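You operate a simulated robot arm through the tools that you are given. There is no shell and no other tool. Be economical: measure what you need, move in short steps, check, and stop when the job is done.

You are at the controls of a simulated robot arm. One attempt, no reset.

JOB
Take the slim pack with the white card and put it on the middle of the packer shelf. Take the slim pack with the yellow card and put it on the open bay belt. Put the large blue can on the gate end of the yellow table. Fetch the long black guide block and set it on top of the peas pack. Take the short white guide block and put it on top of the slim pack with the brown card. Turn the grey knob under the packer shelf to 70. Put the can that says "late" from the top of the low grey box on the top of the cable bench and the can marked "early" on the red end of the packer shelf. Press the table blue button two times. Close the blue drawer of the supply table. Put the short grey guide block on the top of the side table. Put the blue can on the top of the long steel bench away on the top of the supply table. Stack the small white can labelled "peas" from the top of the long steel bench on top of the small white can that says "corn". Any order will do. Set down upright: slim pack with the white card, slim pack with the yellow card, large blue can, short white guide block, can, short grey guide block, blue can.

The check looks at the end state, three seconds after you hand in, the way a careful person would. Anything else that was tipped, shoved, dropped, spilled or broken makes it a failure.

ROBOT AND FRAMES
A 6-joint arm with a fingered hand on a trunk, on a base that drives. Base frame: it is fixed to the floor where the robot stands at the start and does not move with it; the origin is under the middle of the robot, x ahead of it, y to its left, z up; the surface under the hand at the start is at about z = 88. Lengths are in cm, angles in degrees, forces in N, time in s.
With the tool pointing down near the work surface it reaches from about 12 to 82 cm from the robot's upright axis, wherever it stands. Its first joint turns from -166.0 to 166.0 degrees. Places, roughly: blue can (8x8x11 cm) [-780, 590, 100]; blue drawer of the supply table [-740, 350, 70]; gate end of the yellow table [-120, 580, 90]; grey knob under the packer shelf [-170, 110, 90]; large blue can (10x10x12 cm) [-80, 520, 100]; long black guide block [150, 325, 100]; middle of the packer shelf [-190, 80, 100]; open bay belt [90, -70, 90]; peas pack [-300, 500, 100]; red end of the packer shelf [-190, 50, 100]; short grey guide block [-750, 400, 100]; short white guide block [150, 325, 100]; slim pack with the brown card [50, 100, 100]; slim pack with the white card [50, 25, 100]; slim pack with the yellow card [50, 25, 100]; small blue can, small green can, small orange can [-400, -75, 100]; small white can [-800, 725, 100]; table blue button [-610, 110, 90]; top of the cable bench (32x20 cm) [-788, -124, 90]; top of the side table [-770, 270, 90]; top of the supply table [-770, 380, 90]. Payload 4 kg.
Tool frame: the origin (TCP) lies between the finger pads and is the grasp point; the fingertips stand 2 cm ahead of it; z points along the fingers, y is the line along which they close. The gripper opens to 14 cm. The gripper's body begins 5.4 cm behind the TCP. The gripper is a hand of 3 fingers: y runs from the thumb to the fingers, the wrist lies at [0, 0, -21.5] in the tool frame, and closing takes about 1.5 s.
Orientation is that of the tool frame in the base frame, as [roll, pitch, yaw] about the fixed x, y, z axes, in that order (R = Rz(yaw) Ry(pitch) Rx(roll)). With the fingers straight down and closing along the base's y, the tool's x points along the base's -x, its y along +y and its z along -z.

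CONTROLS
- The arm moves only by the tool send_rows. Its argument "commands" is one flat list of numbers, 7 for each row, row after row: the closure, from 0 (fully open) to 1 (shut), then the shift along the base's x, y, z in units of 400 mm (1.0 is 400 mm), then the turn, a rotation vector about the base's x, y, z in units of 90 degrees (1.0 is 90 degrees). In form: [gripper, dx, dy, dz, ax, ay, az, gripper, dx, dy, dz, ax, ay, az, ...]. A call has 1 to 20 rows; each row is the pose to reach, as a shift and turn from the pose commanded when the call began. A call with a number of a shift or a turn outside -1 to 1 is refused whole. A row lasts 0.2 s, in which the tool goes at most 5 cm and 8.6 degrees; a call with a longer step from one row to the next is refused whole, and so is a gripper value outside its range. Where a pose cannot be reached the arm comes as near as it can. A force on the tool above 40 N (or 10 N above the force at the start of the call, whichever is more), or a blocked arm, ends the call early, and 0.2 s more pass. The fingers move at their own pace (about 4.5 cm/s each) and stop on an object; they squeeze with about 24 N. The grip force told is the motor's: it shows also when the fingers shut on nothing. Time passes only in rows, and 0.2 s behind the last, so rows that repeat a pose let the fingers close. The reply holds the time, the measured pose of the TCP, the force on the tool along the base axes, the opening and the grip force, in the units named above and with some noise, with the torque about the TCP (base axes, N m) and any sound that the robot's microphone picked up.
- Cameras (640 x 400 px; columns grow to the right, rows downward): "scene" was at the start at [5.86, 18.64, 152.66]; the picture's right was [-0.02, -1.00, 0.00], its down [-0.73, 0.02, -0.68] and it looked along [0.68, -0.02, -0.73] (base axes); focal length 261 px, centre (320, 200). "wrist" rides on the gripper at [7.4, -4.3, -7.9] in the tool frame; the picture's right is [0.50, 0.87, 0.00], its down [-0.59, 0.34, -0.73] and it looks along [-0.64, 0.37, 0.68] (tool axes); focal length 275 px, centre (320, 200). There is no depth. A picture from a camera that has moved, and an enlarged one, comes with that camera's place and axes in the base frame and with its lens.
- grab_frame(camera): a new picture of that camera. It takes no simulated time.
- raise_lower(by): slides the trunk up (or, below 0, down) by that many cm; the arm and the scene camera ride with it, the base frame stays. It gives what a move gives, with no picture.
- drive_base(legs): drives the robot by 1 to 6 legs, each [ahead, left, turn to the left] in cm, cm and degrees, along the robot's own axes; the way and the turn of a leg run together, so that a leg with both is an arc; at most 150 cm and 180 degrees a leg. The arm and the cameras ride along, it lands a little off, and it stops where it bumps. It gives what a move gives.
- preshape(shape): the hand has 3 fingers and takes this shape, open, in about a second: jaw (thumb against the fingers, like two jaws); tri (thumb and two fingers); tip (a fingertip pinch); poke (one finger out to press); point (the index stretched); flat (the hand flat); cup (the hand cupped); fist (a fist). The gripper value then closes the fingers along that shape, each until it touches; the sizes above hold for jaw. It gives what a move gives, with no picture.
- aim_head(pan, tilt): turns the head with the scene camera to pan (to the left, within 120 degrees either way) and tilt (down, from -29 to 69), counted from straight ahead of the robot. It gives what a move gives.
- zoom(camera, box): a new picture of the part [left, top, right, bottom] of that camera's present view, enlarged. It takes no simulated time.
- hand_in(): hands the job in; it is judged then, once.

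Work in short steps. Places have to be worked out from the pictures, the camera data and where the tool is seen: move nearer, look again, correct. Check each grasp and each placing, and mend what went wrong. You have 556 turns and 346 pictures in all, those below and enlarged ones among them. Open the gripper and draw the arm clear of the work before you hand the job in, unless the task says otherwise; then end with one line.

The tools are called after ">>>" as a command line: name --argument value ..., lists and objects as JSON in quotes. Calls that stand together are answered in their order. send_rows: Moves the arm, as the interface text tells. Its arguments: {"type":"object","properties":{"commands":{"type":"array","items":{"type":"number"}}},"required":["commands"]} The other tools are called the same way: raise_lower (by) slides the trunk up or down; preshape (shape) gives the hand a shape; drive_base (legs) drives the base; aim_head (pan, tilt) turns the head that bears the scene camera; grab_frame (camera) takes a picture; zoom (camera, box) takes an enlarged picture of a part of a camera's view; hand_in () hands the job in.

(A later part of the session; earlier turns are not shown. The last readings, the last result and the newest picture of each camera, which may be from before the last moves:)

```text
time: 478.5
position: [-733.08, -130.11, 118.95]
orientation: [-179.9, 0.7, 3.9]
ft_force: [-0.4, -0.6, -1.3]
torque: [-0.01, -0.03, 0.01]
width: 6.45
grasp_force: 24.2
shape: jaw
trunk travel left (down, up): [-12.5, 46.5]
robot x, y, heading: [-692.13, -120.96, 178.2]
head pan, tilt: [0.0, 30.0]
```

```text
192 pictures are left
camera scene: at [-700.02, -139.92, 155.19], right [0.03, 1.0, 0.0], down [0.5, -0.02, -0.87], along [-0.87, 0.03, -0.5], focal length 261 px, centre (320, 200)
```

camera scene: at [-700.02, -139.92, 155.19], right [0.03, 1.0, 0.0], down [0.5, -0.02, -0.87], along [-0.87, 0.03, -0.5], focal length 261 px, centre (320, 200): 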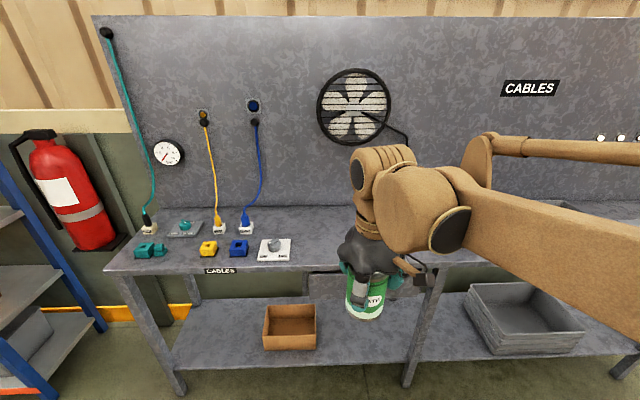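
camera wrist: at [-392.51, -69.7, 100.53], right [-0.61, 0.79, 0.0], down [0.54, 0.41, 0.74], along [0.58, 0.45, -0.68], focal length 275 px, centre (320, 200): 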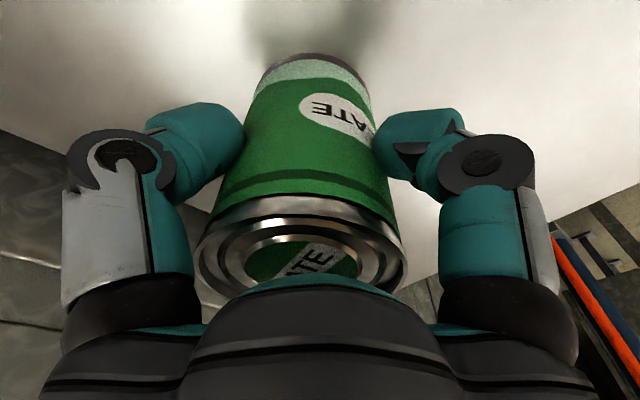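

Bench top free area near (−788, −124). Drive 27 cm closer and view.

>>> drive_base --legs '[[27, 0, 1.8]]'

>>> send_rows --commands '[1, -0.1, 0.02, 0.02, 0, 0, 0, 1, -0.2, 0.04, 0.02, 0, 0, 0, 1, -0.3, 0.06, 0.02, 0, 0, 0, 1, -0.4, 0.09, 0.02, 0, 0, 0, 1, -0.5, 0.12, 0.02, 0, 0, 0, 1, -0.6, 0.15, 0.02, 0, 0, 0]'

>>> aim_head --pan 0 --tilt 40

>>> grab_frame --camera "scene"

>>> grab_frame --camera "wrist"

```text
time: 480.4
position: [-759.42, -131.45, 118.98]
orientation: [-179.9, 0.6, 6.3]
ft_force: [0.1, 0.6, -1.4]
torque: [0.02, -0.06, -0.02]
width: 6.48
grasp_force: 24.1
shape: jaw
trunk travel left (down, up): [-12.5, 46.5]
robot x, y, heading: [-718.72, -120.75, -179.7]
head pan, tilt: [0.0, 30.0]
```

```text
time: 481.8
position: [-783.43, -125.36, 119.61]
orientation: [-179.9, 0.7, 6.3]
ft_force: [0.2, 1.0, -0.7]
torque: [0.0, 0.0, 0.03]
width: 6.48
grasp_force: 24.0
shape: jaw
trunk travel left (down, up): [-12.5, 46.5]
robot x, y, heading: [-718.96, -120.51, -179.5]
head pan, tilt: [0.0, 30.0]
```

```text
time: 482.5
position: [-783.23, -125.3, 119.8]
orientation: [-179.9, 0.6, 6.3]
ft_force: [-0.3, -0.6, -1.5]
torque: [-0.02, -0.02, -0.03]
width: 6.47
grasp_force: 24.2
shape: jaw
trunk travel left (down, up): [-12.5, 46.5]
robot x, y, heading: [-718.46, -120.61, -179.7]
head pan, tilt: [0.0, 40.0]
```

```text
191 pictures are left
camera scene: at [-725.41, -139.85, 153.66], right [-0.01, 1.0, 0.0], down [0.64, 0.0, -0.77], along [-0.77, 0.0, -0.64], focal length 261 px, centre (320, 200)
```

scene: 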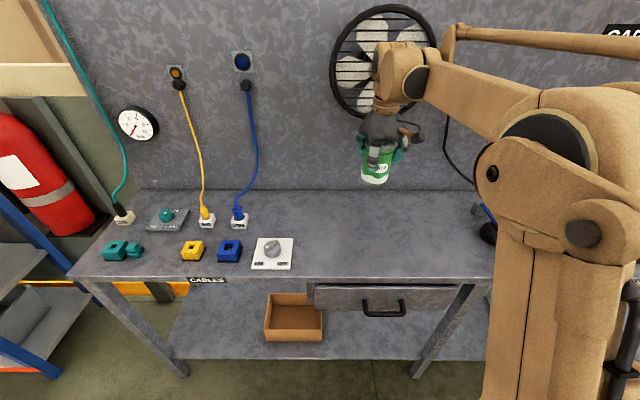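

```text
190 pictures are left
camera wrist: at [-776.31, -120.38, 127.51], right [0.59, -0.81, -0.01], down [-0.54, -0.4, 0.74], along [-0.6, -0.43, -0.67], focal length 275 px, centre (320, 200)
```

wrist: 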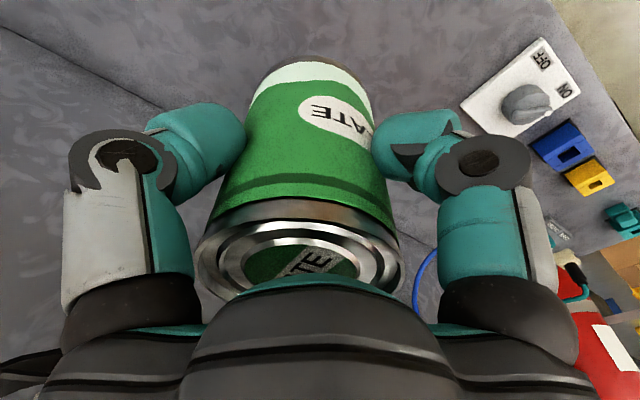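

Clear spot. Lower to just above, then creep.

>>> send_rows --commands '[1, -0.02, 0, -0.1, 0, 0, 0, 1, -0.02, 0, -0.2, 0, 0, 0, 1, -0.02, 0, -0.3, 0, 0, 0, 1, -0.02, 0, -0.4, 0, 0, 0, 1, -0.02, 0, -0.5, 0, 0, 0]'

>>> send_rows --commands '[1, 0, 0, -0.01, 0, 0, 0, 1, 0, 0, -0.02, 0, 0, 0, 1, 0, 0, -0.03, 0, 0, 0, 1, 0, 0, -0.04, 0, 0, 0, 1, 0, 0, -0.05, 0, 0, 0, 1, 0, 0, -0.06, 0, 0, 0, 1, 0, 0, -0.07, 0, 0, 0, 1, 0, 0, -0.08, 0, 0, 0, 1, 0, 0, -0.09, 0, 0, 0, 1, 0, 0, -0.1, 0, 0, 0, 1, 0, 0, -0.11, 0, 0, 0, 1, 0, 0, -0.12, 0, 0, 0, 1, 0, 0, -0.13, 0, 0, 0, 1, 0, 0, -0.14, 0, 0, 0, 1, 0, 0, -0.15, 0, 0, 0, 1, 0, 0, -0.16, 0, 0, 0, 1, 0, 0, -0.17, 0, 0, 0, 1, 0, 0, -0.18, 0, 0, 0]'

>>> grab_frame --camera "scene"

```text
time: 483.7
position: [-784.16, -125.66, 99.57]
orientation: [-179.9, 0.5, 6.2]
ft_force: [0.0, -0.6, -0.6]
torque: [0.01, -0.01, -0.02]
width: 6.47
grasp_force: 23.6
shape: jaw
trunk travel left (down, up): [-12.5, 46.5]
robot x, y, heading: [-718.96, -120.27, -179.7]
head pan, tilt: [0.0, 40.0]
```

```text
time: 485.4
position: [-783.96, -125.33, 97.19]
orientation: [-179.9, 0.9, 6.3]
ft_force: [-2.1, -0.7, 32.1]
torque: [0.19, 0.31, -0.04]
width: 6.68
grasp_force: 24.1
shape: jaw
trunk travel left (down, up): [-12.5, 46.5]
robot x, y, heading: [-718.59, -120.71, -179.6]
head pan, tilt: [0.0, 40.0]
stopped in row 8: the force on the tool passed its limit at 43 N (the readings are from after the stop); the commanded pose is now the measured one
```

```text
189 pictures are left
camera scene: at [-725.06, -139.84, 153.7], right [-0.01, 1.0, 0.0], down [0.64, 0.0, -0.77], along [-0.77, -0.01, -0.64], focal length 261 px, centre (320, 200)
```

scene: 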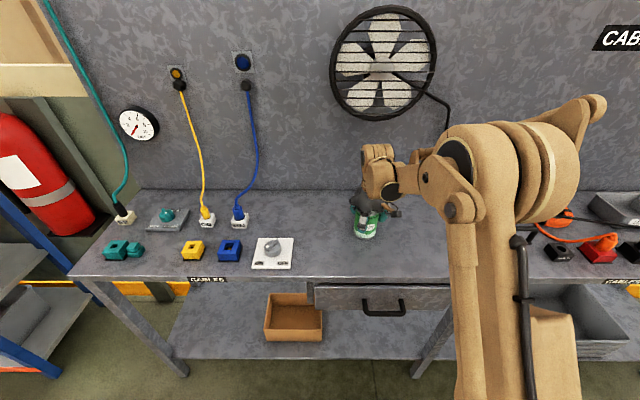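

Contact with the bench. Release, rise, and check.

>>> send_rows --commands '[1, 0, 0, 0.008, 0, 0, 0, 0.5, 0, 0, 0.008, 0, 0, 0, 0, 0, 0, 0.008, 0, 0, 0, 0, 0, 0, 0.008, 0, 0, 0, 0, 0, 0, 0.008, 0, 0, 0, 0, 0, 0, 0.008, 0, 0, 0, 0, 0, 0, 0.008, 0, 0, 0, 0, 0, 0, 0.008, 0, 0, 0, 0, 0, 0, 0.008, 0, 0, 0, 0, 0, 0, 0.05, 0, 0, 0, 0, 0, 0, 0.1, 0, 0, 0, 0, 0, 0, 0.2, 0, 0, 0, 0, 0, 0, 0.3, 0, 0, 0, 0, 0, 0, 0.4, 0, 0, 0, 0, 0, 0, 0.5, 0, 0, 0]'

>>> zoom --camera "scene" --box '[260, 130, 500, 280]'

```text
time: 488.6
position: [-783.95, -125.14, 117.17]
orientation: [-179.9, 0.7, 6.2]
ft_force: [-0.1, -1.1, -0.1]
torque: [0.01, -0.01, -0.02]
width: 13.98
grasp_force: 0.0
shape: jaw
trunk travel left (down, up): [-12.5, 46.5]
robot x, y, heading: [-718.58, -120.56, -179.4]
head pan, tilt: [0.0, 40.0]
```

```text
2.67 times, centred on (380, 205) of scene
camera zoom: at [-725.35, -139.85, 153.66], right [-0.01, 1.0, 0.0], down [0.64, 0.0, -0.77], along [-0.77, -0.01, -0.64], focal length 697 px, centre (160, 187)
```

zoom: 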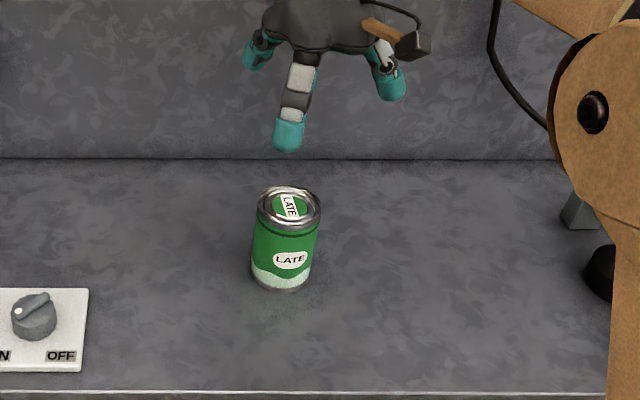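

LATE placed. Fold the arm, back off, turn north and look.

>>> send_rows --commands '[0, 0.12, 0, 0, 0, 0, 0, 0, 0.24, 0, 0, 0, 0, 0, 0, 0.36, 0, 0, 0, 0, 0, 0, 0.48, 0, 0, 0, 0, 0, 0, 0.6, 0, 0, 0, 0, 0, 0, 0.68, 0, 0, 0, 0, 0]'

>>> drive_base --legs '[[-45, 0, 0], [0, 0, -90]]'

>>> aim_head --pan 5 --tilt 18

>>> grab_frame --camera "scene"

```text
time: 490.0
position: [-756.93, -125.67, 117.05]
orientation: [-180.0, 0.8, 6.3]
ft_force: [0.3, 0.5, -0.1]
torque: [0.01, -0.03, 0.01]
width: 13.99
grasp_force: 0.1
shape: jaw
trunk travel left (down, up): [-12.5, 46.5]
robot x, y, heading: [-718.81, -120.44, -179.8]
head pan, tilt: [0.0, 40.0]
```

```text
time: 496.6
position: [-677.88, -82.36, 117.11]
orientation: [-179.9, 0.7, -85.1]
ft_force: [-0.4, -0.4, -0.4]
torque: [-0.02, 0.01, -0.01]
width: 13.98
grasp_force: 0.1
shape: jaw
trunk travel left (down, up): [-12.5, 46.5]
robot x, y, heading: [-673.74, -121.06, 88.9]
head pan, tilt: [0.0, 40.0]
```

```text
time: 497.4
position: [-677.93, -82.32, 117.0]
orientation: [-179.9, 0.7, -85.1]
ft_force: [0.6, 1.0, 0.4]
torque: [-0.02, -0.03, 0.0]
width: 14.03
grasp_force: 0.1
shape: jaw
trunk travel left (down, up): [-12.5, 46.5]
robot x, y, heading: [-673.85, -120.53, 88.9]
head pan, tilt: [5.0, 18.0]
```

```text
187 pictures are left
camera scene: at [-693.65, -113.21, 157.11], right [1.0, 0.07, 0.0], down [0.02, -0.31, -0.95], along [-0.07, 0.95, -0.31], focal length 261 px, centre (320, 200)
```

scene: 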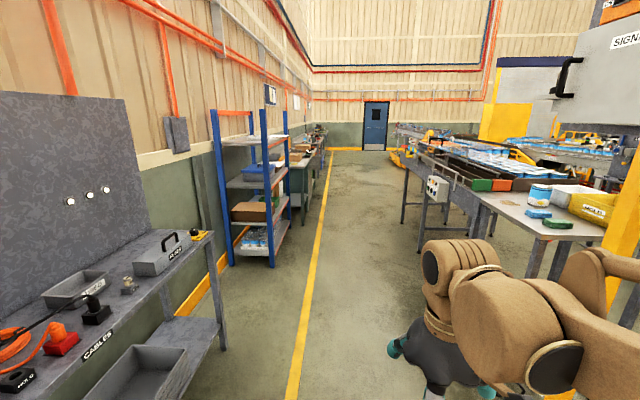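

Zoom on the table control box at right.

>>> zoom --camera "scene" --box '[400, 150, 520, 225]'

```text
5.33 times, centred on (460, 188) of scene
camera zoom: at [-693.65, -113.21, 157.11], right [1.0, 0.07, 0.0], down [0.02, -0.31, -0.95], along [-0.07, 0.95, -0.31], focal length 1394 px, centre (-427, 267)
```

zoom: 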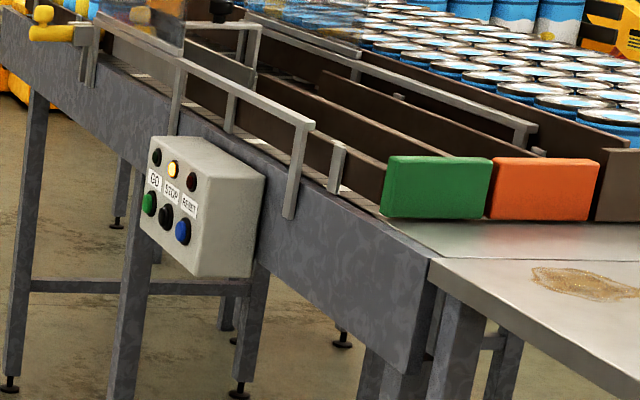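

The control box faces west; blue RESET button near (−610, 112, 92). Drive up alongside and face it.

>>> drive_base --legs '[[140, 15, 1], [92, 15, 0], [0, 0, -90]]'

>>> aim_head --pan 0 --tilt 30

>>> grab_frame --camera "scene"

```text
time: 512.5
position: [-675.56, 116.38, 116.99]
orientation: [-179.9, 0.7, -167.1]
ft_force: [-0.2, -0.2, -0.3]
torque: [0.0, 0.03, 0.0]
width: 13.98
grasp_force: 0.0
shape: jaw
trunk travel left (down, up): [-12.5, 46.5]
robot x, y, heading: [-713.23, 106.94, 7.3]
head pan, tilt: [5.0, 18.0]
```

```text
time: 513.3
position: [-675.58, 116.41, 117.02]
orientation: [-179.9, 0.6, -167.0]
ft_force: [-0.3, -0.2, -0.1]
torque: [0.03, 0.01, 0.02]
width: 14.0
grasp_force: 0.0
shape: jaw
trunk travel left (down, up): [-12.5, 46.5]
robot x, y, heading: [-712.99, 106.82, 7.3]
head pan, tilt: [0.0, 30.0]
```

```text
185 pictures are left
camera scene: at [-708.56, 126.48, 155.2], right [0.12, -0.99, 0.0], down [-0.5, -0.06, -0.87], along [0.86, 0.11, -0.5], focal length 261 px, centre (320, 200)
```

scene: 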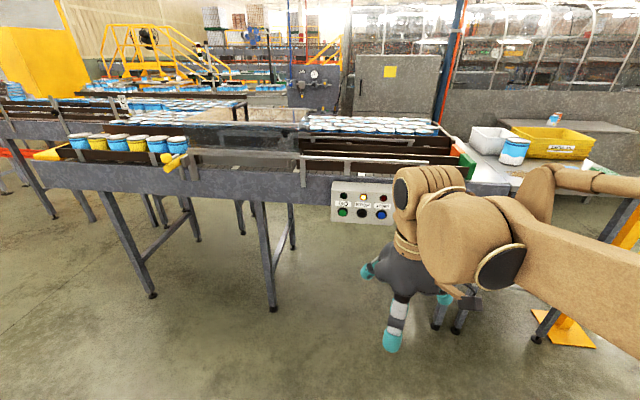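

Blue button located at ≈(−610, 112.2, 92.3). Square the base, lower the trunk, take the poke shape, and point the hand forward.

>>> drive_base --legs '[[12, 3, -7.3]]'

>>> preshape --shape "poke"

>>> send_rows --commands '[0, 0.04, 0, 0, 0, -0.09, 0, 0, 0.08, 0, 0, 0, -0.18, 0, 0, 0.12, 0, 0, 0, -0.27, 0, 0, 0.16, 0, 0, 0, -0.36, 0, 0, 0.2, 0, 0, 0, -0.45, 0, 0, 0.24, 0, 0, 0, -0.54, 0, 0, 0.28, 0, 0, 0, -0.63, 0, 0, 0.32, 0, 0, 0, -0.72, 0, 0, 0.36, 0, 0, 0, -0.81, 0, 0, 0.4, 0, 0, 0, -0.9, 0, 0, 0.42, 0, 0, 0, -0.97, 0, 0, 0.44, 0, 0, 0, -1.0, 0]'

>>> grab_frame --camera "wrist"

>>> grab_frame --camera "scene"

```text
time: 514.5
position: [-662.63, 115.38, 116.97]
orientation: [-179.9, 0.7, -174.4]
ft_force: [0.9, -0.5, -0.7]
torque: [0.04, 0.04, 0.0]
width: 13.99
grasp_force: 0.0
shape: jaw
trunk travel left (down, up): [-12.5, 46.5]
robot x, y, heading: [-701.12, 110.58, -0.1]
head pan, tilt: [0.0, 30.0]
```

```text
time: 515.4
position: [-662.62, 115.38, 116.92]
orientation: [-179.9, 0.7, -174.3]
ft_force: [0.0, -0.1, 0.1]
torque: [0.0, -0.04, -0.03]
width: 0.0
grasp_force: 0.1
shape: poke
trunk travel left (down, up): [-12.5, 46.5]
robot x, y, heading: [-701.17, 110.9, 0.0]
head pan, tilt: [0.0, 30.0]
```

```text
time: 518.0
position: [-645.11, 115.35, 117.08]
orientation: [-82.5, 84.2, -82.6]
ft_force: [-0.1, 0.1, -0.4]
torque: [0.01, -0.01, -0.03]
width: 0.0
grasp_force: 0.1
shape: poke
trunk travel left (down, up): [-12.5, 46.5]
robot x, y, heading: [-701.01, 110.45, 0.0]
head pan, tilt: [0.0, 30.0]
```

```text
184 pictures are left
camera wrist: at [-652.93, 110.19, 109.92], right [0.01, 0.81, -0.58], down [-0.74, 0.4, 0.54], along [0.67, 0.43, 0.6], focal length 275 px, centre (320, 200)
```

wrist: 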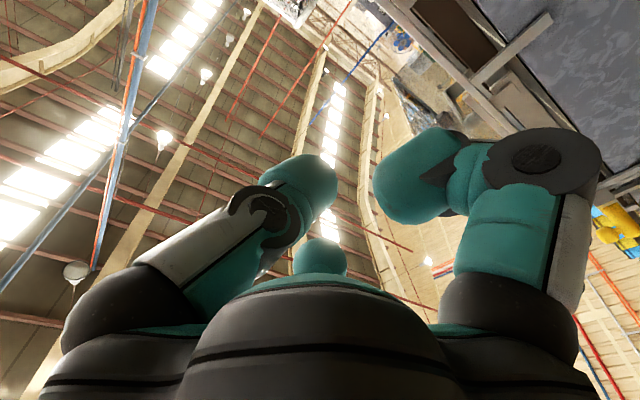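

```text
183 pictures are left
camera scene: at [-694.05, 129.47, 155.19], right [0.0, -1.0, 0.0], down [-0.5, 0.0, -0.87], along [0.87, 0.0, -0.5], focal length 261 px, centre (320, 200)
```

scene: 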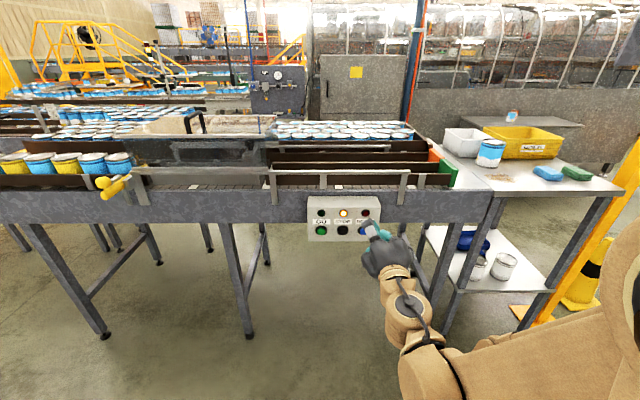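

Zoom on the hand to see which finger points.

>>> zoom --camera "scene" --box '[300, 190, 440, 290]'

```text
4.00 times, centred on (370, 240) of scene
camera zoom: at [-694.05, 129.47, 155.19], right [0.0, -1.0, 0.0], down [-0.5, 0.0, -0.87], along [0.87, 0.0, -0.5], focal length 1046 px, centre (120, 40)
```

zoom: 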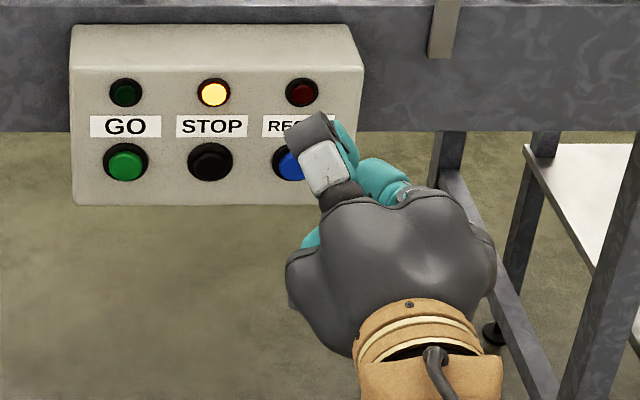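

The extended finger lies near the tool axis. Lower the trunk and line up with the blue button at a standoff.

>>> raise_lower --by -11

>>> send_rows --commands '[0, 0.08, -0.02, -0.05, 0, 0, 0, 0, 0.16, -0.04, -0.11, 0, 0, 0, 0, 0.24, -0.06, -0.18, 0, 0, 0, 0, 0.32, -0.08, -0.26, 0, 0, 0, 0, 0.36, -0.08, -0.34, 0, 0, 0]'

>>> zoom --camera "scene" --box '[290, 150, 450, 250]'

>>> grab_frame --camera "wrist"

```text
time: 519.5
position: [-645.12, 115.38, 106.01]
orientation: [-82.4, 84.2, -82.6]
ft_force: [0.9, 0.6, -0.2]
torque: [0.03, -0.04, -0.03]
width: 0.0
grasp_force: 0.1
shape: poke
trunk travel left (down, up): [-1.5, 57.5]
robot x, y, heading: [-701.23, 110.72, 0.1]
head pan, tilt: [0.0, 30.0]
```

```text
time: 520.6
position: [-630.73, 112.36, 92.54]
orientation: [-82.8, 84.1, -82.9]
ft_force: [-0.4, 0.0, -0.2]
torque: [-0.01, 0.02, 0.0]
width: 0.02
grasp_force: 0.0
shape: poke
trunk travel left (down, up): [-1.5, 57.5]
robot x, y, heading: [-700.92, 110.43, -0.2]
head pan, tilt: [0.0, 30.0]
```

```text
4.00 times, centred on (370, 200) of scene
camera zoom: at [-694.04, 129.46, 144.19], right [0.0, -1.0, 0.0], down [-0.5, 0.0, -0.87], along [0.87, 0.0, -0.5], focal length 1046 px, centre (120, 200)
```

zoom: 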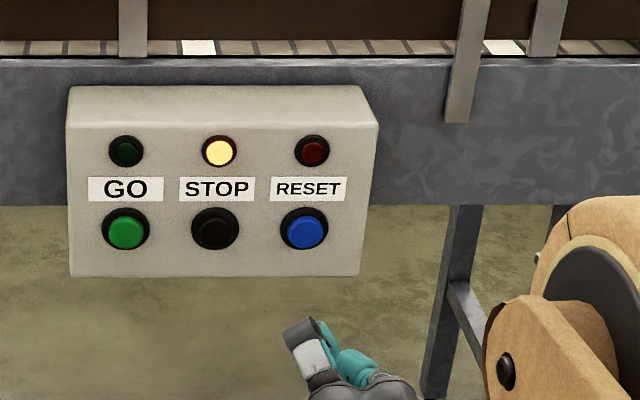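

```text
180 pictures are left
camera wrist: at [-638.58, 107.25, 85.33], right [0.01, 0.81, -0.58], down [-0.74, 0.4, 0.54], along [0.67, 0.43, 0.6], focal length 275 px, centre (320, 200)
```

wrist: 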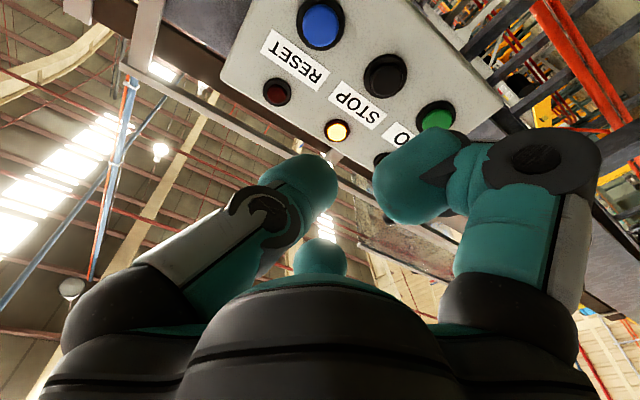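

Button centre ≈(y 112, z 92.1). Advance to just before contact.

>>> send_rows --commands '[0, 0.08, -0.008, -0.01, 0, 0, 0, 0, 0.16, -0.008, -0.01, 0, 0, 0, 0, 0.24, -0.008, -0.01, 0, 0, 0, 0, 0.32, -0.008, -0.01, 0, 0, 0, 0, 0.36, -0.008, -0.01, 0, 0, 0]'

>>> grab_frame --camera "wrist"

>>> zoom --camera "scene" --box '[290, 150, 450, 250]'

```text
time: 521.9
position: [-616.17, 111.77, 92.21]
orientation: [-82.8, 84.3, -82.8]
ft_force: [-0.6, 0.2, 0.3]
torque: [-0.01, 0.01, -0.02]
width: 0.02
grasp_force: 0.1
shape: poke
trunk travel left (down, up): [-1.5, 57.5]
robot x, y, heading: [-701.4, 110.39, -0.2]
head pan, tilt: [0.0, 30.0]
```

```text
179 pictures are left
camera wrist: at [-623.99, 106.7, 85.04], right [0.01, 0.81, -0.58], down [-0.74, 0.4, 0.54], along [0.67, 0.43, 0.6], focal length 275 px, centre (320, 200)
```

wrist: 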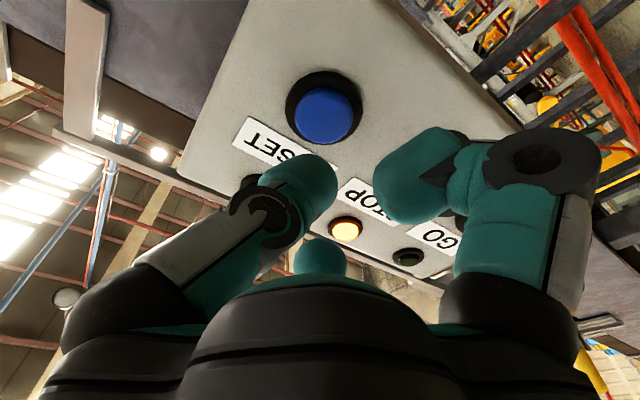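

```text
4.00 times, centred on (370, 200) of scene
camera zoom: at [-694.05, 129.46, 144.19], right [0.0, -1.0, 0.0], down [-0.5, 0.0, -0.87], along [0.87, 0.0, -0.5], focal length 1046 px, centre (120, 200)
```

zoom: 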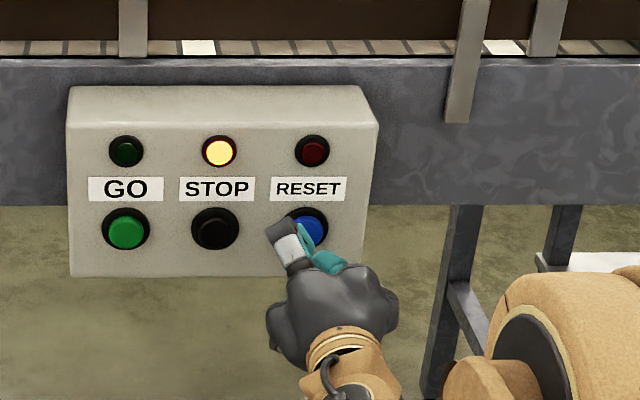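

Aligned. Press slowly.

>>> send_rows --commands '[0, 0.01, 0, 0, 0, 0, 0, 0, 0.02, 0, 0, 0, 0, 0, 0, 0.03, 0, 0, 0, 0, 0, 0, 0.04, 0, 0, 0, 0, 0, 0, 0.05, 0, 0, 0, 0, 0, 0, 0.06, 0, 0, 0, 0, 0, 0, 0.07, 0, 0, 0, 0, 0, 0, 0.08, 0, 0, 0, 0, 0, 0, 0.09, 0, 0, 0, 0, 0, 0, 0.1, 0, 0, 0, 0, 0]'

>>> zoom --camera "scene" --box '[290, 150, 450, 250]'

>>> grab_frame --camera "wrist"

```text
time: 524.0
position: [-612.33, 111.76, 92.03]
orientation: [-82.8, 84.4, -82.7]
ft_force: [0.5, -0.4, 0.3]
torque: [0.02, -0.01, 0.0]
width: 0.03
grasp_force: 0.1
shape: poke
trunk travel left (down, up): [-1.5, 57.5]
robot x, y, heading: [-701.11, 110.5, -0.0]
head pan, tilt: [0.0, 30.0]
```

```text
4.00 times, centred on (370, 200) of scene
camera zoom: at [-694.06, 129.46, 144.19], right [0.0, -1.0, 0.0], down [-0.5, 0.0, -0.87], along [0.87, 0.0, -0.5], focal length 1046 px, centre (120, 200)
```

zoom: 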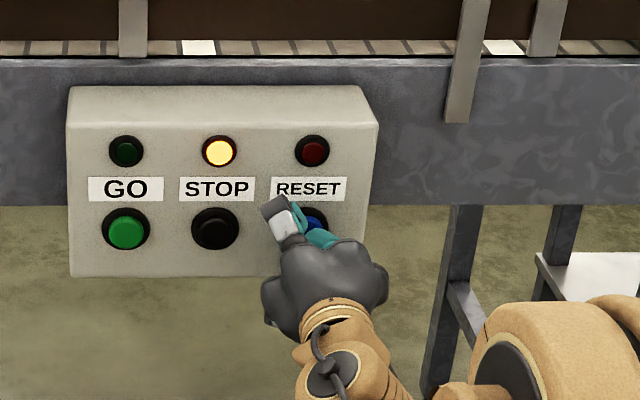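

```text
176 pictures are left
camera wrist: at [-620.19, 106.69, 85.05], right [0.01, 0.81, -0.58], down [-0.74, 0.4, 0.54], along [0.67, 0.43, 0.6], focal length 275 px, centre (320, 200)
```

wrist: 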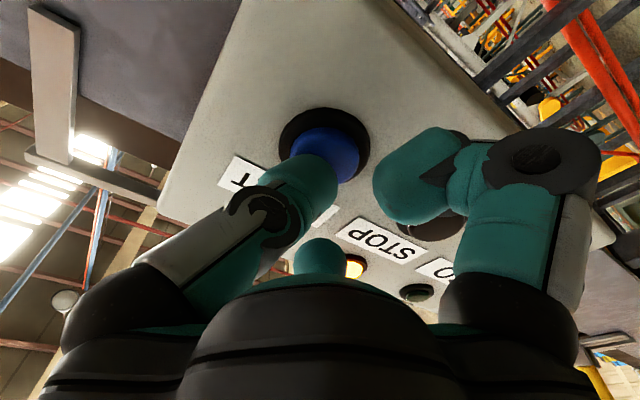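

Not yet in contact; go on slowly.

>>> send_rows --commands '[0, 0.008, 0, 0, 0, 0, 0, 0, 0.016, 0, 0, 0, 0, 0, 0, 0.024, 0, 0, 0, 0, 0, 0, 0.032, 0, 0, 0, 0, 0, 0, 0.04, 0, 0, 0, 0, 0, 0, 0.048, 0, 0, 0, 0, 0, 0, 0.056, 0, 0, 0, 0, 0, 0, 0.064, 0, 0, 0, 0, 0, 0, 0.072, 0, 0, 0, 0, 0]'

>>> grab_frame --camera "wrist"

```text
time: 525.4
position: [-610.89, 111.3, 92.16]
orientation: [-80.7, 84.3, -80.9]
ft_force: [-31.2, -4.2, 0.7]
torque: [0.01, 0.2, 0.15]
width: 0.0
grasp_force: 0.0
shape: poke
trunk travel left (down, up): [-1.5, 57.5]
robot x, y, heading: [-701.32, 110.45, -0.3]
head pan, tilt: [0.0, 30.0]
heard: click
stopped in row 6: the force on the tool passed its limit at 42 N (the readings are from after the stop); the commanded pose is now the measured one
```

```text
175 pictures are left
camera wrist: at [-618.77, 106.27, 85.1], right [0.01, 0.81, -0.58], down [-0.74, 0.4, 0.54], along [0.67, 0.42, 0.61], focal length 275 px, centre (320, 200)
```

wrist: 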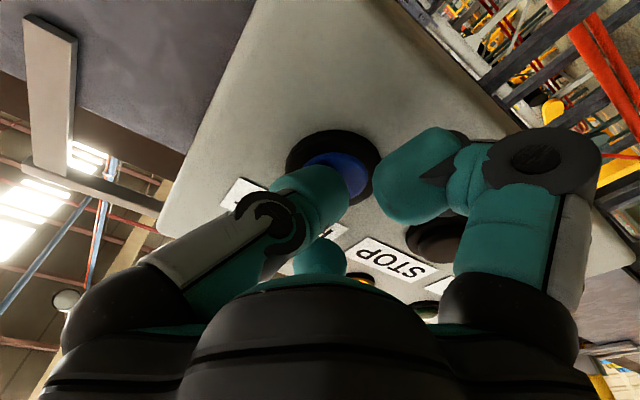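

Heard a click: first press. Back off 3 cm, pause, then press once more.

>>> send_rows --commands '[0, -0.03, 0, 0, 0, 0, 0, 0, -0.06, 0, 0, 0, 0, 0, 0, -0.08, 0, 0, 0, 0, 0, 0, -0.08, 0, 0, 0, 0, 0, 0, -0.08, 0, 0, 0, 0, 0]'

>>> send_rows --commands '[0, 0.02, 0, 0, 0, 0, 0, 0, 0.035, 0, 0, 0, 0, 0, 0, 0.045, 0, 0, 0, 0, 0, 0, 0.053, 0, 0, 0, 0, 0, 0, 0.061, 0, 0, 0, 0, 0, 0, 0.069, 0, 0, 0, 0, 0, 0, 0.077, 0, 0, 0, 0, 0, 0, 0.085, 0, 0, 0, 0, 0, 0, 0.093, 0, 0, 0, 0, 0, 0, 0.1, 0, 0, 0, 0, 0]'

```text
time: 526.6
position: [-613.74, 111.41, 91.91]
orientation: [-82.7, 84.2, -82.9]
ft_force: [-0.3, 1.0, 0.4]
torque: [-0.05, -0.01, 0.01]
width: 0.0
grasp_force: 0.1
shape: poke
trunk travel left (down, up): [-1.5, 57.5]
robot x, y, heading: [-700.89, 110.4, -0.3]
head pan, tilt: [0.0, 30.0]
```

```text
time: 528.5
position: [-610.9, 111.2, 91.97]
orientation: [-80.8, 84.3, -81.3]
ft_force: [-27.9, -3.2, -0.3]
torque: [-0.01, 0.13, 0.0]
width: 0.02
grasp_force: 0.0
shape: poke
trunk travel left (down, up): [-1.5, 57.5]
robot x, y, heading: [-701.66, 110.33, -0.2]
head pan, tilt: [0.0, 30.0]
heard: click
stopped in row 9: the force on the tool passed its limit at 42 N (the readings are from after the stop); the commanded pose is now the measured one
```

Second click. Retreat, raise the trunk, and turn the hand down again with the jaw shape.

>>> send_rows --commands '[0, -0.05, 0, 0, 0, 0, 0, 0, -0.15, 0, 0, 0, 0, 0, 0, -0.25, 0, 0.02, 0, 0, 0, 0, -0.35, 0, 0.06, 0, 0, 0, 0, -0.42, 0, 0.14, 0, 0, 0]'

>>> raise_lower --by 11

>>> send_rows --commands '[0, -0.02, 0, 0.04, 0, 0.09, 0, 0, -0.04, 0, 0.08, 0, 0.18, 0, 0, -0.06, 0, 0.12, 0, 0.27, 0, 0, -0.1, 0, 0.16, 0, 0.36, 0, 0, -0.15, 0, 0.2, 0, 0.45, 0, 0, -0.2, 0, 0.22, 0, 0.54, 0, 0, -0.25, 0, 0.24, 0, 0.63, 0, 0, -0.3, 0, 0.26, 0, 0.72, 0, 0, -0.35, 0, 0.28, 0, 0.81, 0, 0, -0.4, 0, 0.3, 0, 0.9, 0, 0, -0.45, 0, 0.3, 0, 0.97, 0, 0, -0.48, 0, 0.3, 0, 1.0, 0]'

>>> preshape --shape "jaw"

```text
time: 529.7
position: [-627.74, 111.16, 97.38]
orientation: [-82.4, 84.2, -82.9]
ft_force: [-0.2, -0.4, -1.0]
torque: [-0.01, 0.02, -0.05]
width: 0.01
grasp_force: 0.0
shape: poke
trunk travel left (down, up): [-1.5, 57.5]
robot x, y, heading: [-701.59, 110.72, 0.2]
head pan, tilt: [0.0, 30.0]
```

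```text
time: 531.1
position: [-627.45, 111.18, 108.1]
orientation: [-82.6, 84.2, -83.0]
ft_force: [0.3, 0.2, -0.3]
torque: [0.02, -0.03, 0.0]
width: 0.0
grasp_force: 0.1
shape: poke
trunk travel left (down, up): [-12.5, 46.5]
robot x, y, heading: [-701.35, 110.56, -0.6]
head pan, tilt: [0.0, 30.0]
```

```text
time: 533.7
position: [-646.89, 111.08, 120.07]
orientation: [-179.5, 0.6, -174.2]
ft_force: [-0.1, 0.1, 0.0]
torque: [-0.02, 0.01, 0.01]
width: 0.0
grasp_force: 0.1
shape: poke
out of reach, approached as far as the arm can: row 1, 2
trunk travel left (down, up): [-12.5, 46.5]
robot x, y, heading: [-701.16, 110.37, -0.2]
head pan, tilt: [0.0, 30.0]
```

```text
time: 534.6
position: [-646.79, 111.24, 120.19]
orientation: [-179.5, 0.8, -174.3]
ft_force: [0.4, -0.4, -0.1]
torque: [-0.02, -0.04, -0.03]
width: 13.99
grasp_force: 0.1
shape: jaw
trunk travel left (down, up): [-12.5, 46.5]
robot x, y, heading: [-700.99, 110.83, -0.3]
head pan, tilt: [0.0, 30.0]
```

Fold in, drive north to y≈270 and face the wall side (west).

>>> send_rows --commands '[0, -0.12, 0, 0, 0, 0, 0, 0, -0.24, 0, 0, 0, 0, 0, 0, -0.34, 0, 0, 0, 0, 0]'

>>> drive_base --legs '[[0, 0, 90], [150, -18, 0], [60, 0, 0], [0, 0, 90]]'

>>> aim_head --pan 0 --tilt 25

>>> grab_frame --camera "scene"

```text
time: 535.4
position: [-660.5, 111.27, 119.96]
orientation: [-179.4, 0.7, -174.3]
ft_force: [-0.1, 0.1, -0.4]
torque: [0.01, -0.02, -0.01]
width: 14.0
grasp_force: 0.0
shape: jaw
trunk travel left (down, up): [-12.5, 46.5]
robot x, y, heading: [-701.16, 110.82, -0.4]
head pan, tilt: [0.0, 30.0]
```

```text
refused: leg 2 is longer than a leg can be; nothing moved
```

```text
time: 536.0
position: [-660.32, 111.25, 119.98]
orientation: [-179.5, 0.7, -174.3]
ft_force: [-0.8, 0.4, 0.2]
torque: [0.02, 0.0, 0.03]
width: 13.99
grasp_force: 0.1
shape: jaw
trunk travel left (down, up): [-12.5, 46.5]
robot x, y, heading: [-701.32, 110.67, -0.3]
head pan, tilt: [0.0, 25.0]
```

```text
174 pictures are left
camera scene: at [-694.02, 129.41, 155.99], right [-0.01, -1.0, 0.0], down [-0.42, 0.0, -0.91], along [0.91, 0.0, -0.42], focal length 261 px, centre (320, 200)
```

scene: 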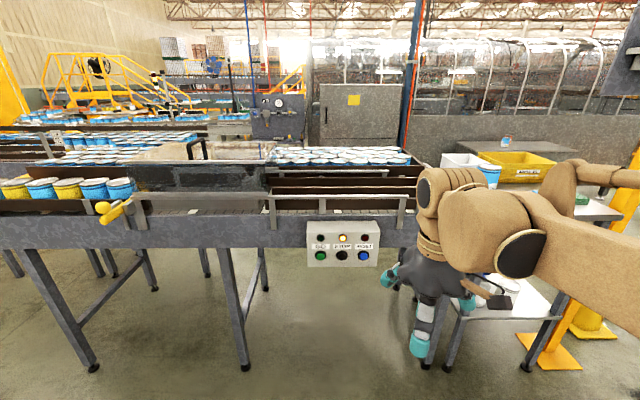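

>>> drive_base --legs '[[0, 0, 90], [140, -18, 0], [60, 0, 0], [0, 0, 90]]'

>>> grab_frame --camera "scene"

```text
time: 554.0
position: [-729.38, 315.52, 119.94]
orientation: [-179.4, 0.7, 7.7]
ft_force: [-0.8, 0.9, -0.4]
torque: [-0.02, -0.01, -0.01]
width: 13.99
grasp_force: 0.0
shape: jaw
trunk travel left (down, up): [-12.5, 46.5]
robot x, y, heading: [-688.81, 317.76, -177.9]
head pan, tilt: [0.0, 25.0]
```

```text
173 pictures are left
camera scene: at [-695.28, 298.19, 155.99], right [-0.03, 1.0, 0.0], down [0.42, 0.01, -0.91], along [-0.91, -0.03, -0.42], focal length 261 px, centre (320, 200)
```

scene: 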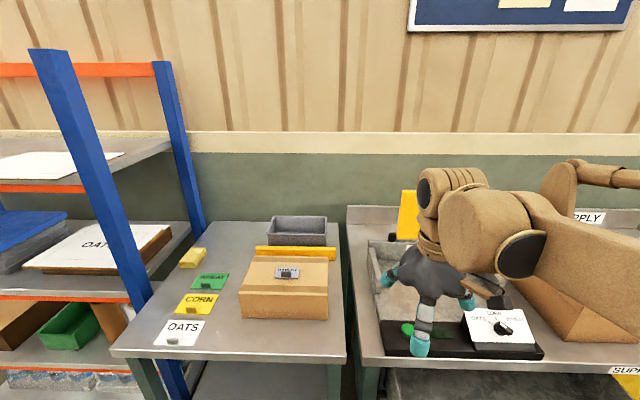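

Back off a bit for an overview of the side and supply tables.

>>> drive_base --legs '[[-30, -35, -2]]'

>>> aim_head --pan 0 --tilt 28

>>> grab_frame --camera "scene"

```text
time: 556.8
position: [-700.67, 352.41, 120.0]
orientation: [-179.6, 0.7, 5.8]
ft_force: [0.5, -0.9, -1.0]
torque: [-0.03, 0.04, -0.02]
width: 13.99
grasp_force: 0.2
shape: jaw
trunk travel left (down, up): [-12.5, 46.5]
robot x, y, heading: [-659.59, 353.37, 179.9]
head pan, tilt: [0.0, 25.0]
```

```text
time: 557.4
position: [-700.65, 352.51, 119.99]
orientation: [-179.5, 0.6, 5.8]
ft_force: [1.1, 0.1, -0.2]
torque: [-0.01, -0.02, -0.02]
width: 14.0
grasp_force: 0.0
shape: jaw
trunk travel left (down, up): [-12.5, 46.5]
robot x, y, heading: [-659.72, 353.31, 179.8]
head pan, tilt: [0.0, 28.0]
```

```text
172 pictures are left
camera scene: at [-667.04, 333.97, 155.51], right [0.0, 1.0, 0.0], down [0.47, 0.0, -0.88], along [-0.88, 0.0, -0.47], focal length 261 px, centre (320, 200)
```

scene: 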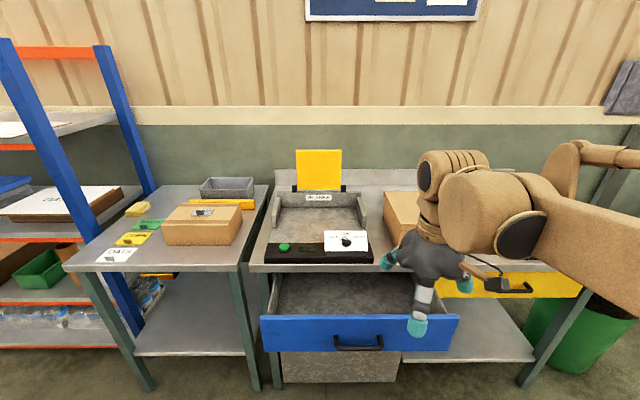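

The blue drawer stands ~20 cm open (panel front x≈−724, z 64–81). I lower the trunk, close the fingers, bring the hand down in front of it, then push in −x.

>>> raise_lower --by -12

>>> send_rows --commands '[1, 0, -0.03, -0.1, 0, 0, 0, 1, 0, -0.08, -0.2, 0, 0, 0, 1, 0, -0.1, -0.3, 0, 0, 0, 1, 0, -0.1, -0.4, 0, 0, 0, 1, 0, -0.1, -0.5, 0, 0, 0, 1, 0, -0.1, -0.6, 0, 0, 0, 1, 0, -0.1, -0.7, 0, 0, 0, 1, 0, -0.1, -0.8, 0, 0, 0, 1, 0, -0.1, -0.9, 0, 0, 0, 1, 0, -0.1, -0.93, 0, 0, 0]'

>>> grab_frame --camera "scene"

```text
time: 558.9
position: [-700.64, 352.42, 108.0]
orientation: [-179.4, 0.6, 5.8]
ft_force: [0.8, 0.0, 0.0]
torque: [-0.01, -0.02, 0.03]
width: 14.01
grasp_force: 0.0
shape: jaw
trunk travel left (down, up): [-0.5, 58.5]
robot x, y, heading: [-659.42, 353.01, 179.6]
head pan, tilt: [0.0, 28.0]
```

```text
time: 561.1
position: [-702.83, 348.31, 74.81]
orientation: [-179.5, 0.7, 5.8]
ft_force: [-0.5, -0.1, -0.7]
torque: [-0.04, 0.02, -0.03]
width: 0.02
grasp_force: 24.1
shape: jaw
out of reach, approached as far as the arm can: row 8, 9, 10
trunk travel left (down, up): [-0.5, 58.5]
robot x, y, heading: [-659.8, 353.33, 179.9]
head pan, tilt: [0.0, 28.0]
```

```text
171 pictures are left
camera scene: at [-667.03, 333.97, 143.51], right [0.0, 1.0, 0.0], down [0.47, 0.0, -0.88], along [-0.88, 0.0, -0.47], focal length 261 px, centre (320, 200)
```

scene: 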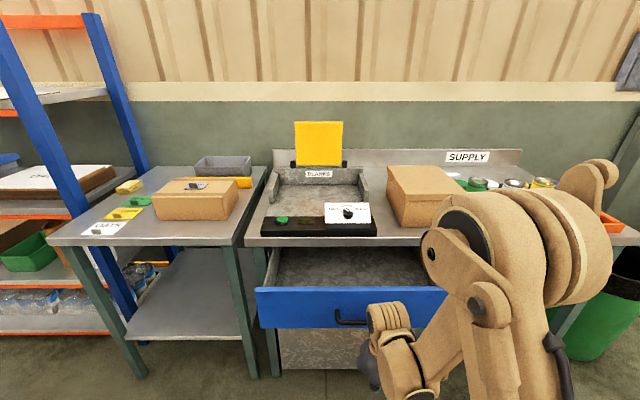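

Now push forward (−x), lowering slightly as reach allows.

>>> send_rows --commands '[1, -0.06, 0, 0, 0, 0, 0, 1, -0.12, 0, -0.03, 0, 0, 0, 1, -0.18, 0, -0.06, 0, 0, 0, 1, -0.24, 0, -0.08, 0, 0, 0, 1, -0.28, 0, -0.09, 0, 0, 0, 1, -0.32, 0, -0.09, 0, 0, 0, 1, -0.36, 0, -0.09, 0, 0, 0, 1, -0.4, 0, -0.09, 0, 0, 0, 1, -0.44, 0, -0.09, 0, 0, 0, 1, -0.48, 0, -0.09, 0, 0, 0, 1, -0.52, 0, -0.09, 0, 0, 0, 1, -0.56, 0, -0.09, 0, 0, 0]'

>>> grab_frame --camera "scene"

```text
time: 563.7
position: [-725.62, 348.04, 71.25]
orientation: [-179.5, 0.7, 5.8]
ft_force: [-0.5, -0.2, -1.2]
torque: [-0.01, -0.01, 0.02]
width: 0.0
grasp_force: 23.7
shape: jaw
trunk travel left (down, up): [-0.5, 58.5]
robot x, y, heading: [-659.51, 353.16, 179.7]
head pan, tilt: [0.0, 28.0]
```

```text
170 pictures are left
camera scene: at [-667.09, 333.96, 143.5], right [0.0, 1.0, 0.0], down [0.47, 0.0, -0.88], along [-0.88, 0.0, -0.47], focal length 261 px, centre (320, 200)
```

scene: 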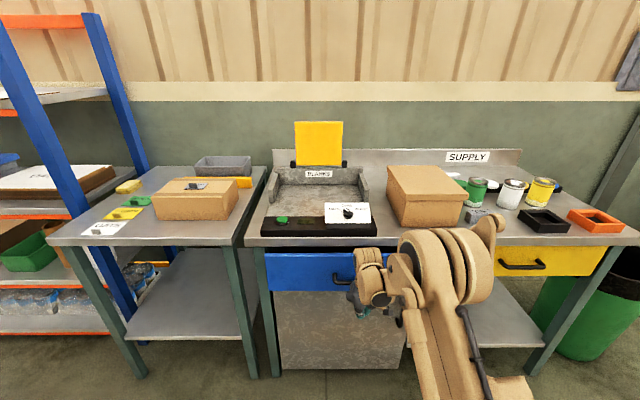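

The drawer is nearly shut. Continue until resistance.

>>> send_rows --commands '[1, -0.02, 0, 0, 0, 0, 0, 1, -0.04, 0, 0, 0, 0, 0, 1, -0.06, 0, 0, 0, 0, 0, 1, -0.08, 0, 0, 0, 0, 0, 1, -0.1, 0, 0, 0, 0, 0, 1, -0.12, 0, 0, 0, 0, 0, 1, -0.14, 0, 0, 0, 0, 0, 1, -0.16, 0, 0, 0, 0, 0, 1, -0.18, 0, 0, 0, 0, 0, 1, -0.2, 0, 0, 0, 0, 0, 1, -0.22, 0, 0, 0, 0, 0, 1, -0.24, 0, 0, 0, 0, 0]'

>>> zoom --camera "scene" --box '[230, 200, 630, 350]'

```text
time: 566.0
position: [-733.35, 348.14, 71.62]
orientation: [-179.5, 0.4, 6.0]
ft_force: [15.6, 2.2, 2.2]
torque: [-0.16, 1.09, 0.37]
width: 0.0
grasp_force: 23.8
shape: jaw
trunk travel left (down, up): [-0.5, 58.5]
robot x, y, heading: [-659.36, 353.24, 179.8]
head pan, tilt: [0.0, 28.0]
stopped in row 11: the force on the tool passed its limit at 56 N (the readings are from after the stop); the commanded pose is now the measured one
```

```text
1.60 times, centred on (430, 275) of scene
camera zoom: at [-666.78, 333.99, 143.53], right [0.0, 1.0, 0.0], down [0.47, 0.0, -0.88], along [-0.88, 0.0, -0.47], focal length 418 px, centre (144, 80)
```

zoom: 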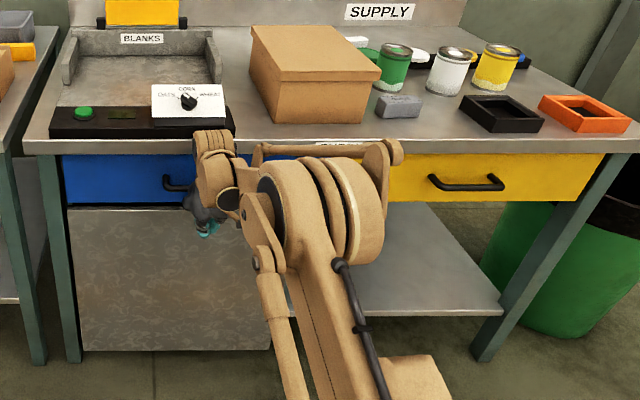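

Resistance reached. Back the hand away and inspect whether the drawer is flush.

>>> send_rows --commands '[1, 0.06, 0, 0, 0, 0, 0, 1, 0.12, 0, 0, 0, 0, 0, 1, 0.2, 0, 0.02, 0, 0, 0, 1, 0.3, 0, 0.06, 0, 0, 0, 1, 0.4, 0, 0.1, 0, 0, 0, 1, 0.5, 0, 0.14, 0, 0, 0, 1, 0.55, 0, 0.2, 0, 0, 0, 1, 0.6, -0.05, 0.3, 0, 0, 0, 1, 0.6, -0.1, 0.4, 0, 0, 0, 1, 0.6, -0.1, 0.5, 0, 0, 0]'

>>> aim_head --pan 0 --tilt 40

>>> grab_frame --camera "scene"

```text
time: 568.2
position: [-709.8, 343.87, 91.53]
orientation: [-179.5, 0.3, 6.1]
ft_force: [-0.2, 0.2, 0.2]
torque: [0.0, -0.01, 0.01]
width: 0.0
grasp_force: 24.3
shape: jaw
trunk travel left (down, up): [-0.5, 58.5]
robot x, y, heading: [-659.96, 353.22, 179.8]
head pan, tilt: [0.0, 28.0]
```

```text
time: 569.0
position: [-709.88, 344.03, 91.51]
orientation: [-179.4, 0.3, 6.0]
ft_force: [0.2, -0.5, 0.9]
torque: [0.01, -0.05, 0.02]
width: 0.0
grasp_force: 24.5
shape: jaw
trunk travel left (down, up): [-0.5, 58.5]
robot x, y, heading: [-659.7, 352.89, 180.1]
head pan, tilt: [0.0, 40.0]
```

```text
168 pictures are left
camera scene: at [-666.38, 333.96, 141.66], right [0.0, 1.0, 0.0], down [0.64, 0.0, -0.77], along [-0.77, 0.0, -0.64], focal length 261 px, centre (320, 200)
```

scene: 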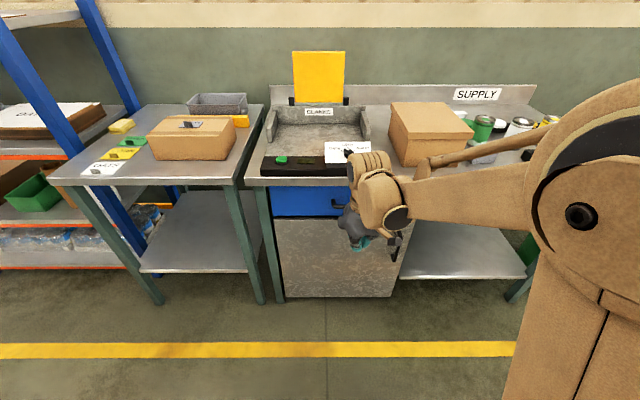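

Zoom on the drawer seam.

>>> zoom --camera "scene" --box '[240, 160, 360, 235]'

```text
5.33 times, centred on (300, 198) of scene
camera zoom: at [-666.38, 333.96, 141.66], right [0.0, 1.0, 0.0], down [0.64, 0.0, -0.77], along [-0.77, 0.0, -0.64], focal length 1394 px, centre (427, 213)
```

zoom: 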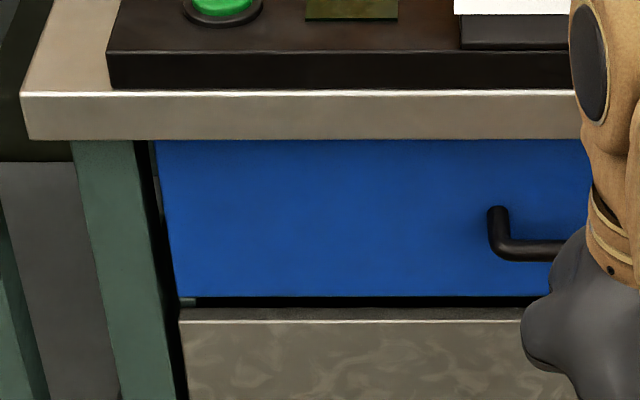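

I compare with the closed yellow drawer: raise the hand out of the way.

>>> send_rows --commands '[1, 0.05, 0.05, 0.1, 0, 0, 0, 1, 0.1, 0.1, 0.2, 0, 0, 0, 1, 0.15, 0.1, 0.3, 0, 0, 0, 1, 0.2, 0.1, 0.4, 0, 0, 0, 1, 0.25, 0.1, 0.5, 0, 0, 0, 1, 0.25, 0.1, 0.6, 0, 0, 0, 1, 0.25, 0.1, 0.7, 0, 0, 0, 1, 0.25, 0.1, 0.8, 0, 0, 0]'

>>> grab_frame --camera "scene"

```text
time: 570.8
position: [-699.62, 348.06, 123.28]
orientation: [-179.4, 0.3, 6.0]
ft_force: [0.9, -0.4, 0.3]
torque: [0.02, 0.03, 0.0]
width: 0.0
grasp_force: 24.4
shape: jaw
trunk travel left (down, up): [-0.5, 58.5]
robot x, y, heading: [-659.45, 353.06, 179.9]
head pan, tilt: [0.0, 40.0]
```

```text
166 pictures are left
camera scene: at [-666.35, 333.97, 141.66], right [0.0, 1.0, 0.0], down [0.64, 0.0, -0.77], along [-0.77, 0.0, -0.64], focal length 261 px, centre (320, 200)
```

scene: 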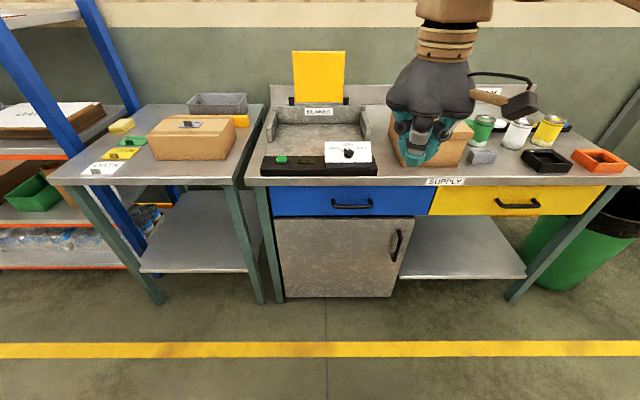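

>>> zoom --camera "scene" --box '[380, 170, 480, 232]'

>>> zoom --camera "scene" --box '[380, 80, 640, 205]'

```text
6.40 times, centred on (430, 201) of scene
camera zoom: at [-666.35, 333.97, 141.66], right [0.0, 1.0, 0.0], down [0.64, 0.0, -0.77], along [-0.77, 0.0, -0.64], focal length 1673 px, centre (-384, 194)
```

zoom: 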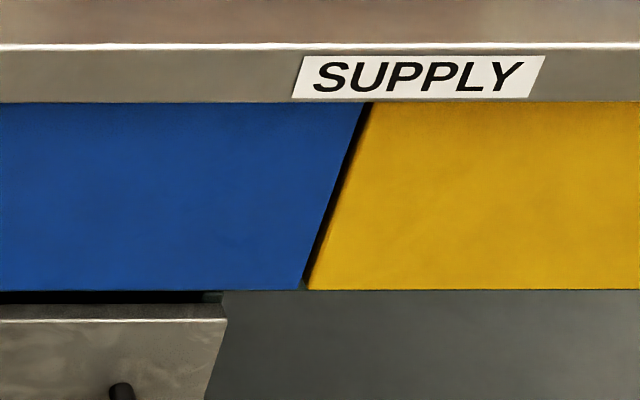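

```text
2.46 times, centred on (510, 142) of scene
camera zoom: at [-666.35, 333.97, 141.66], right [0.0, 1.0, 0.0], down [0.64, 0.0, -0.77], along [-0.77, 0.0, -0.64], focal length 643 px, centre (-148, 342)
```

zoom: 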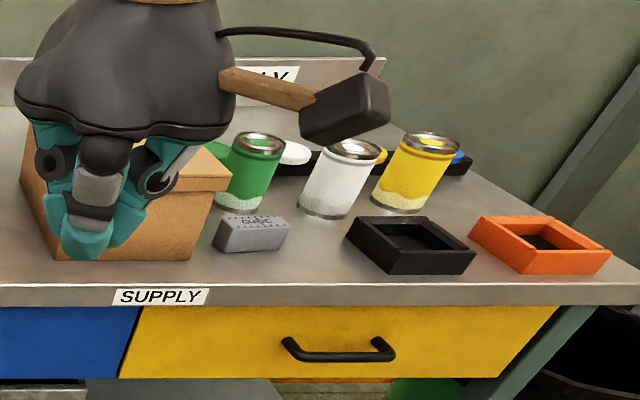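

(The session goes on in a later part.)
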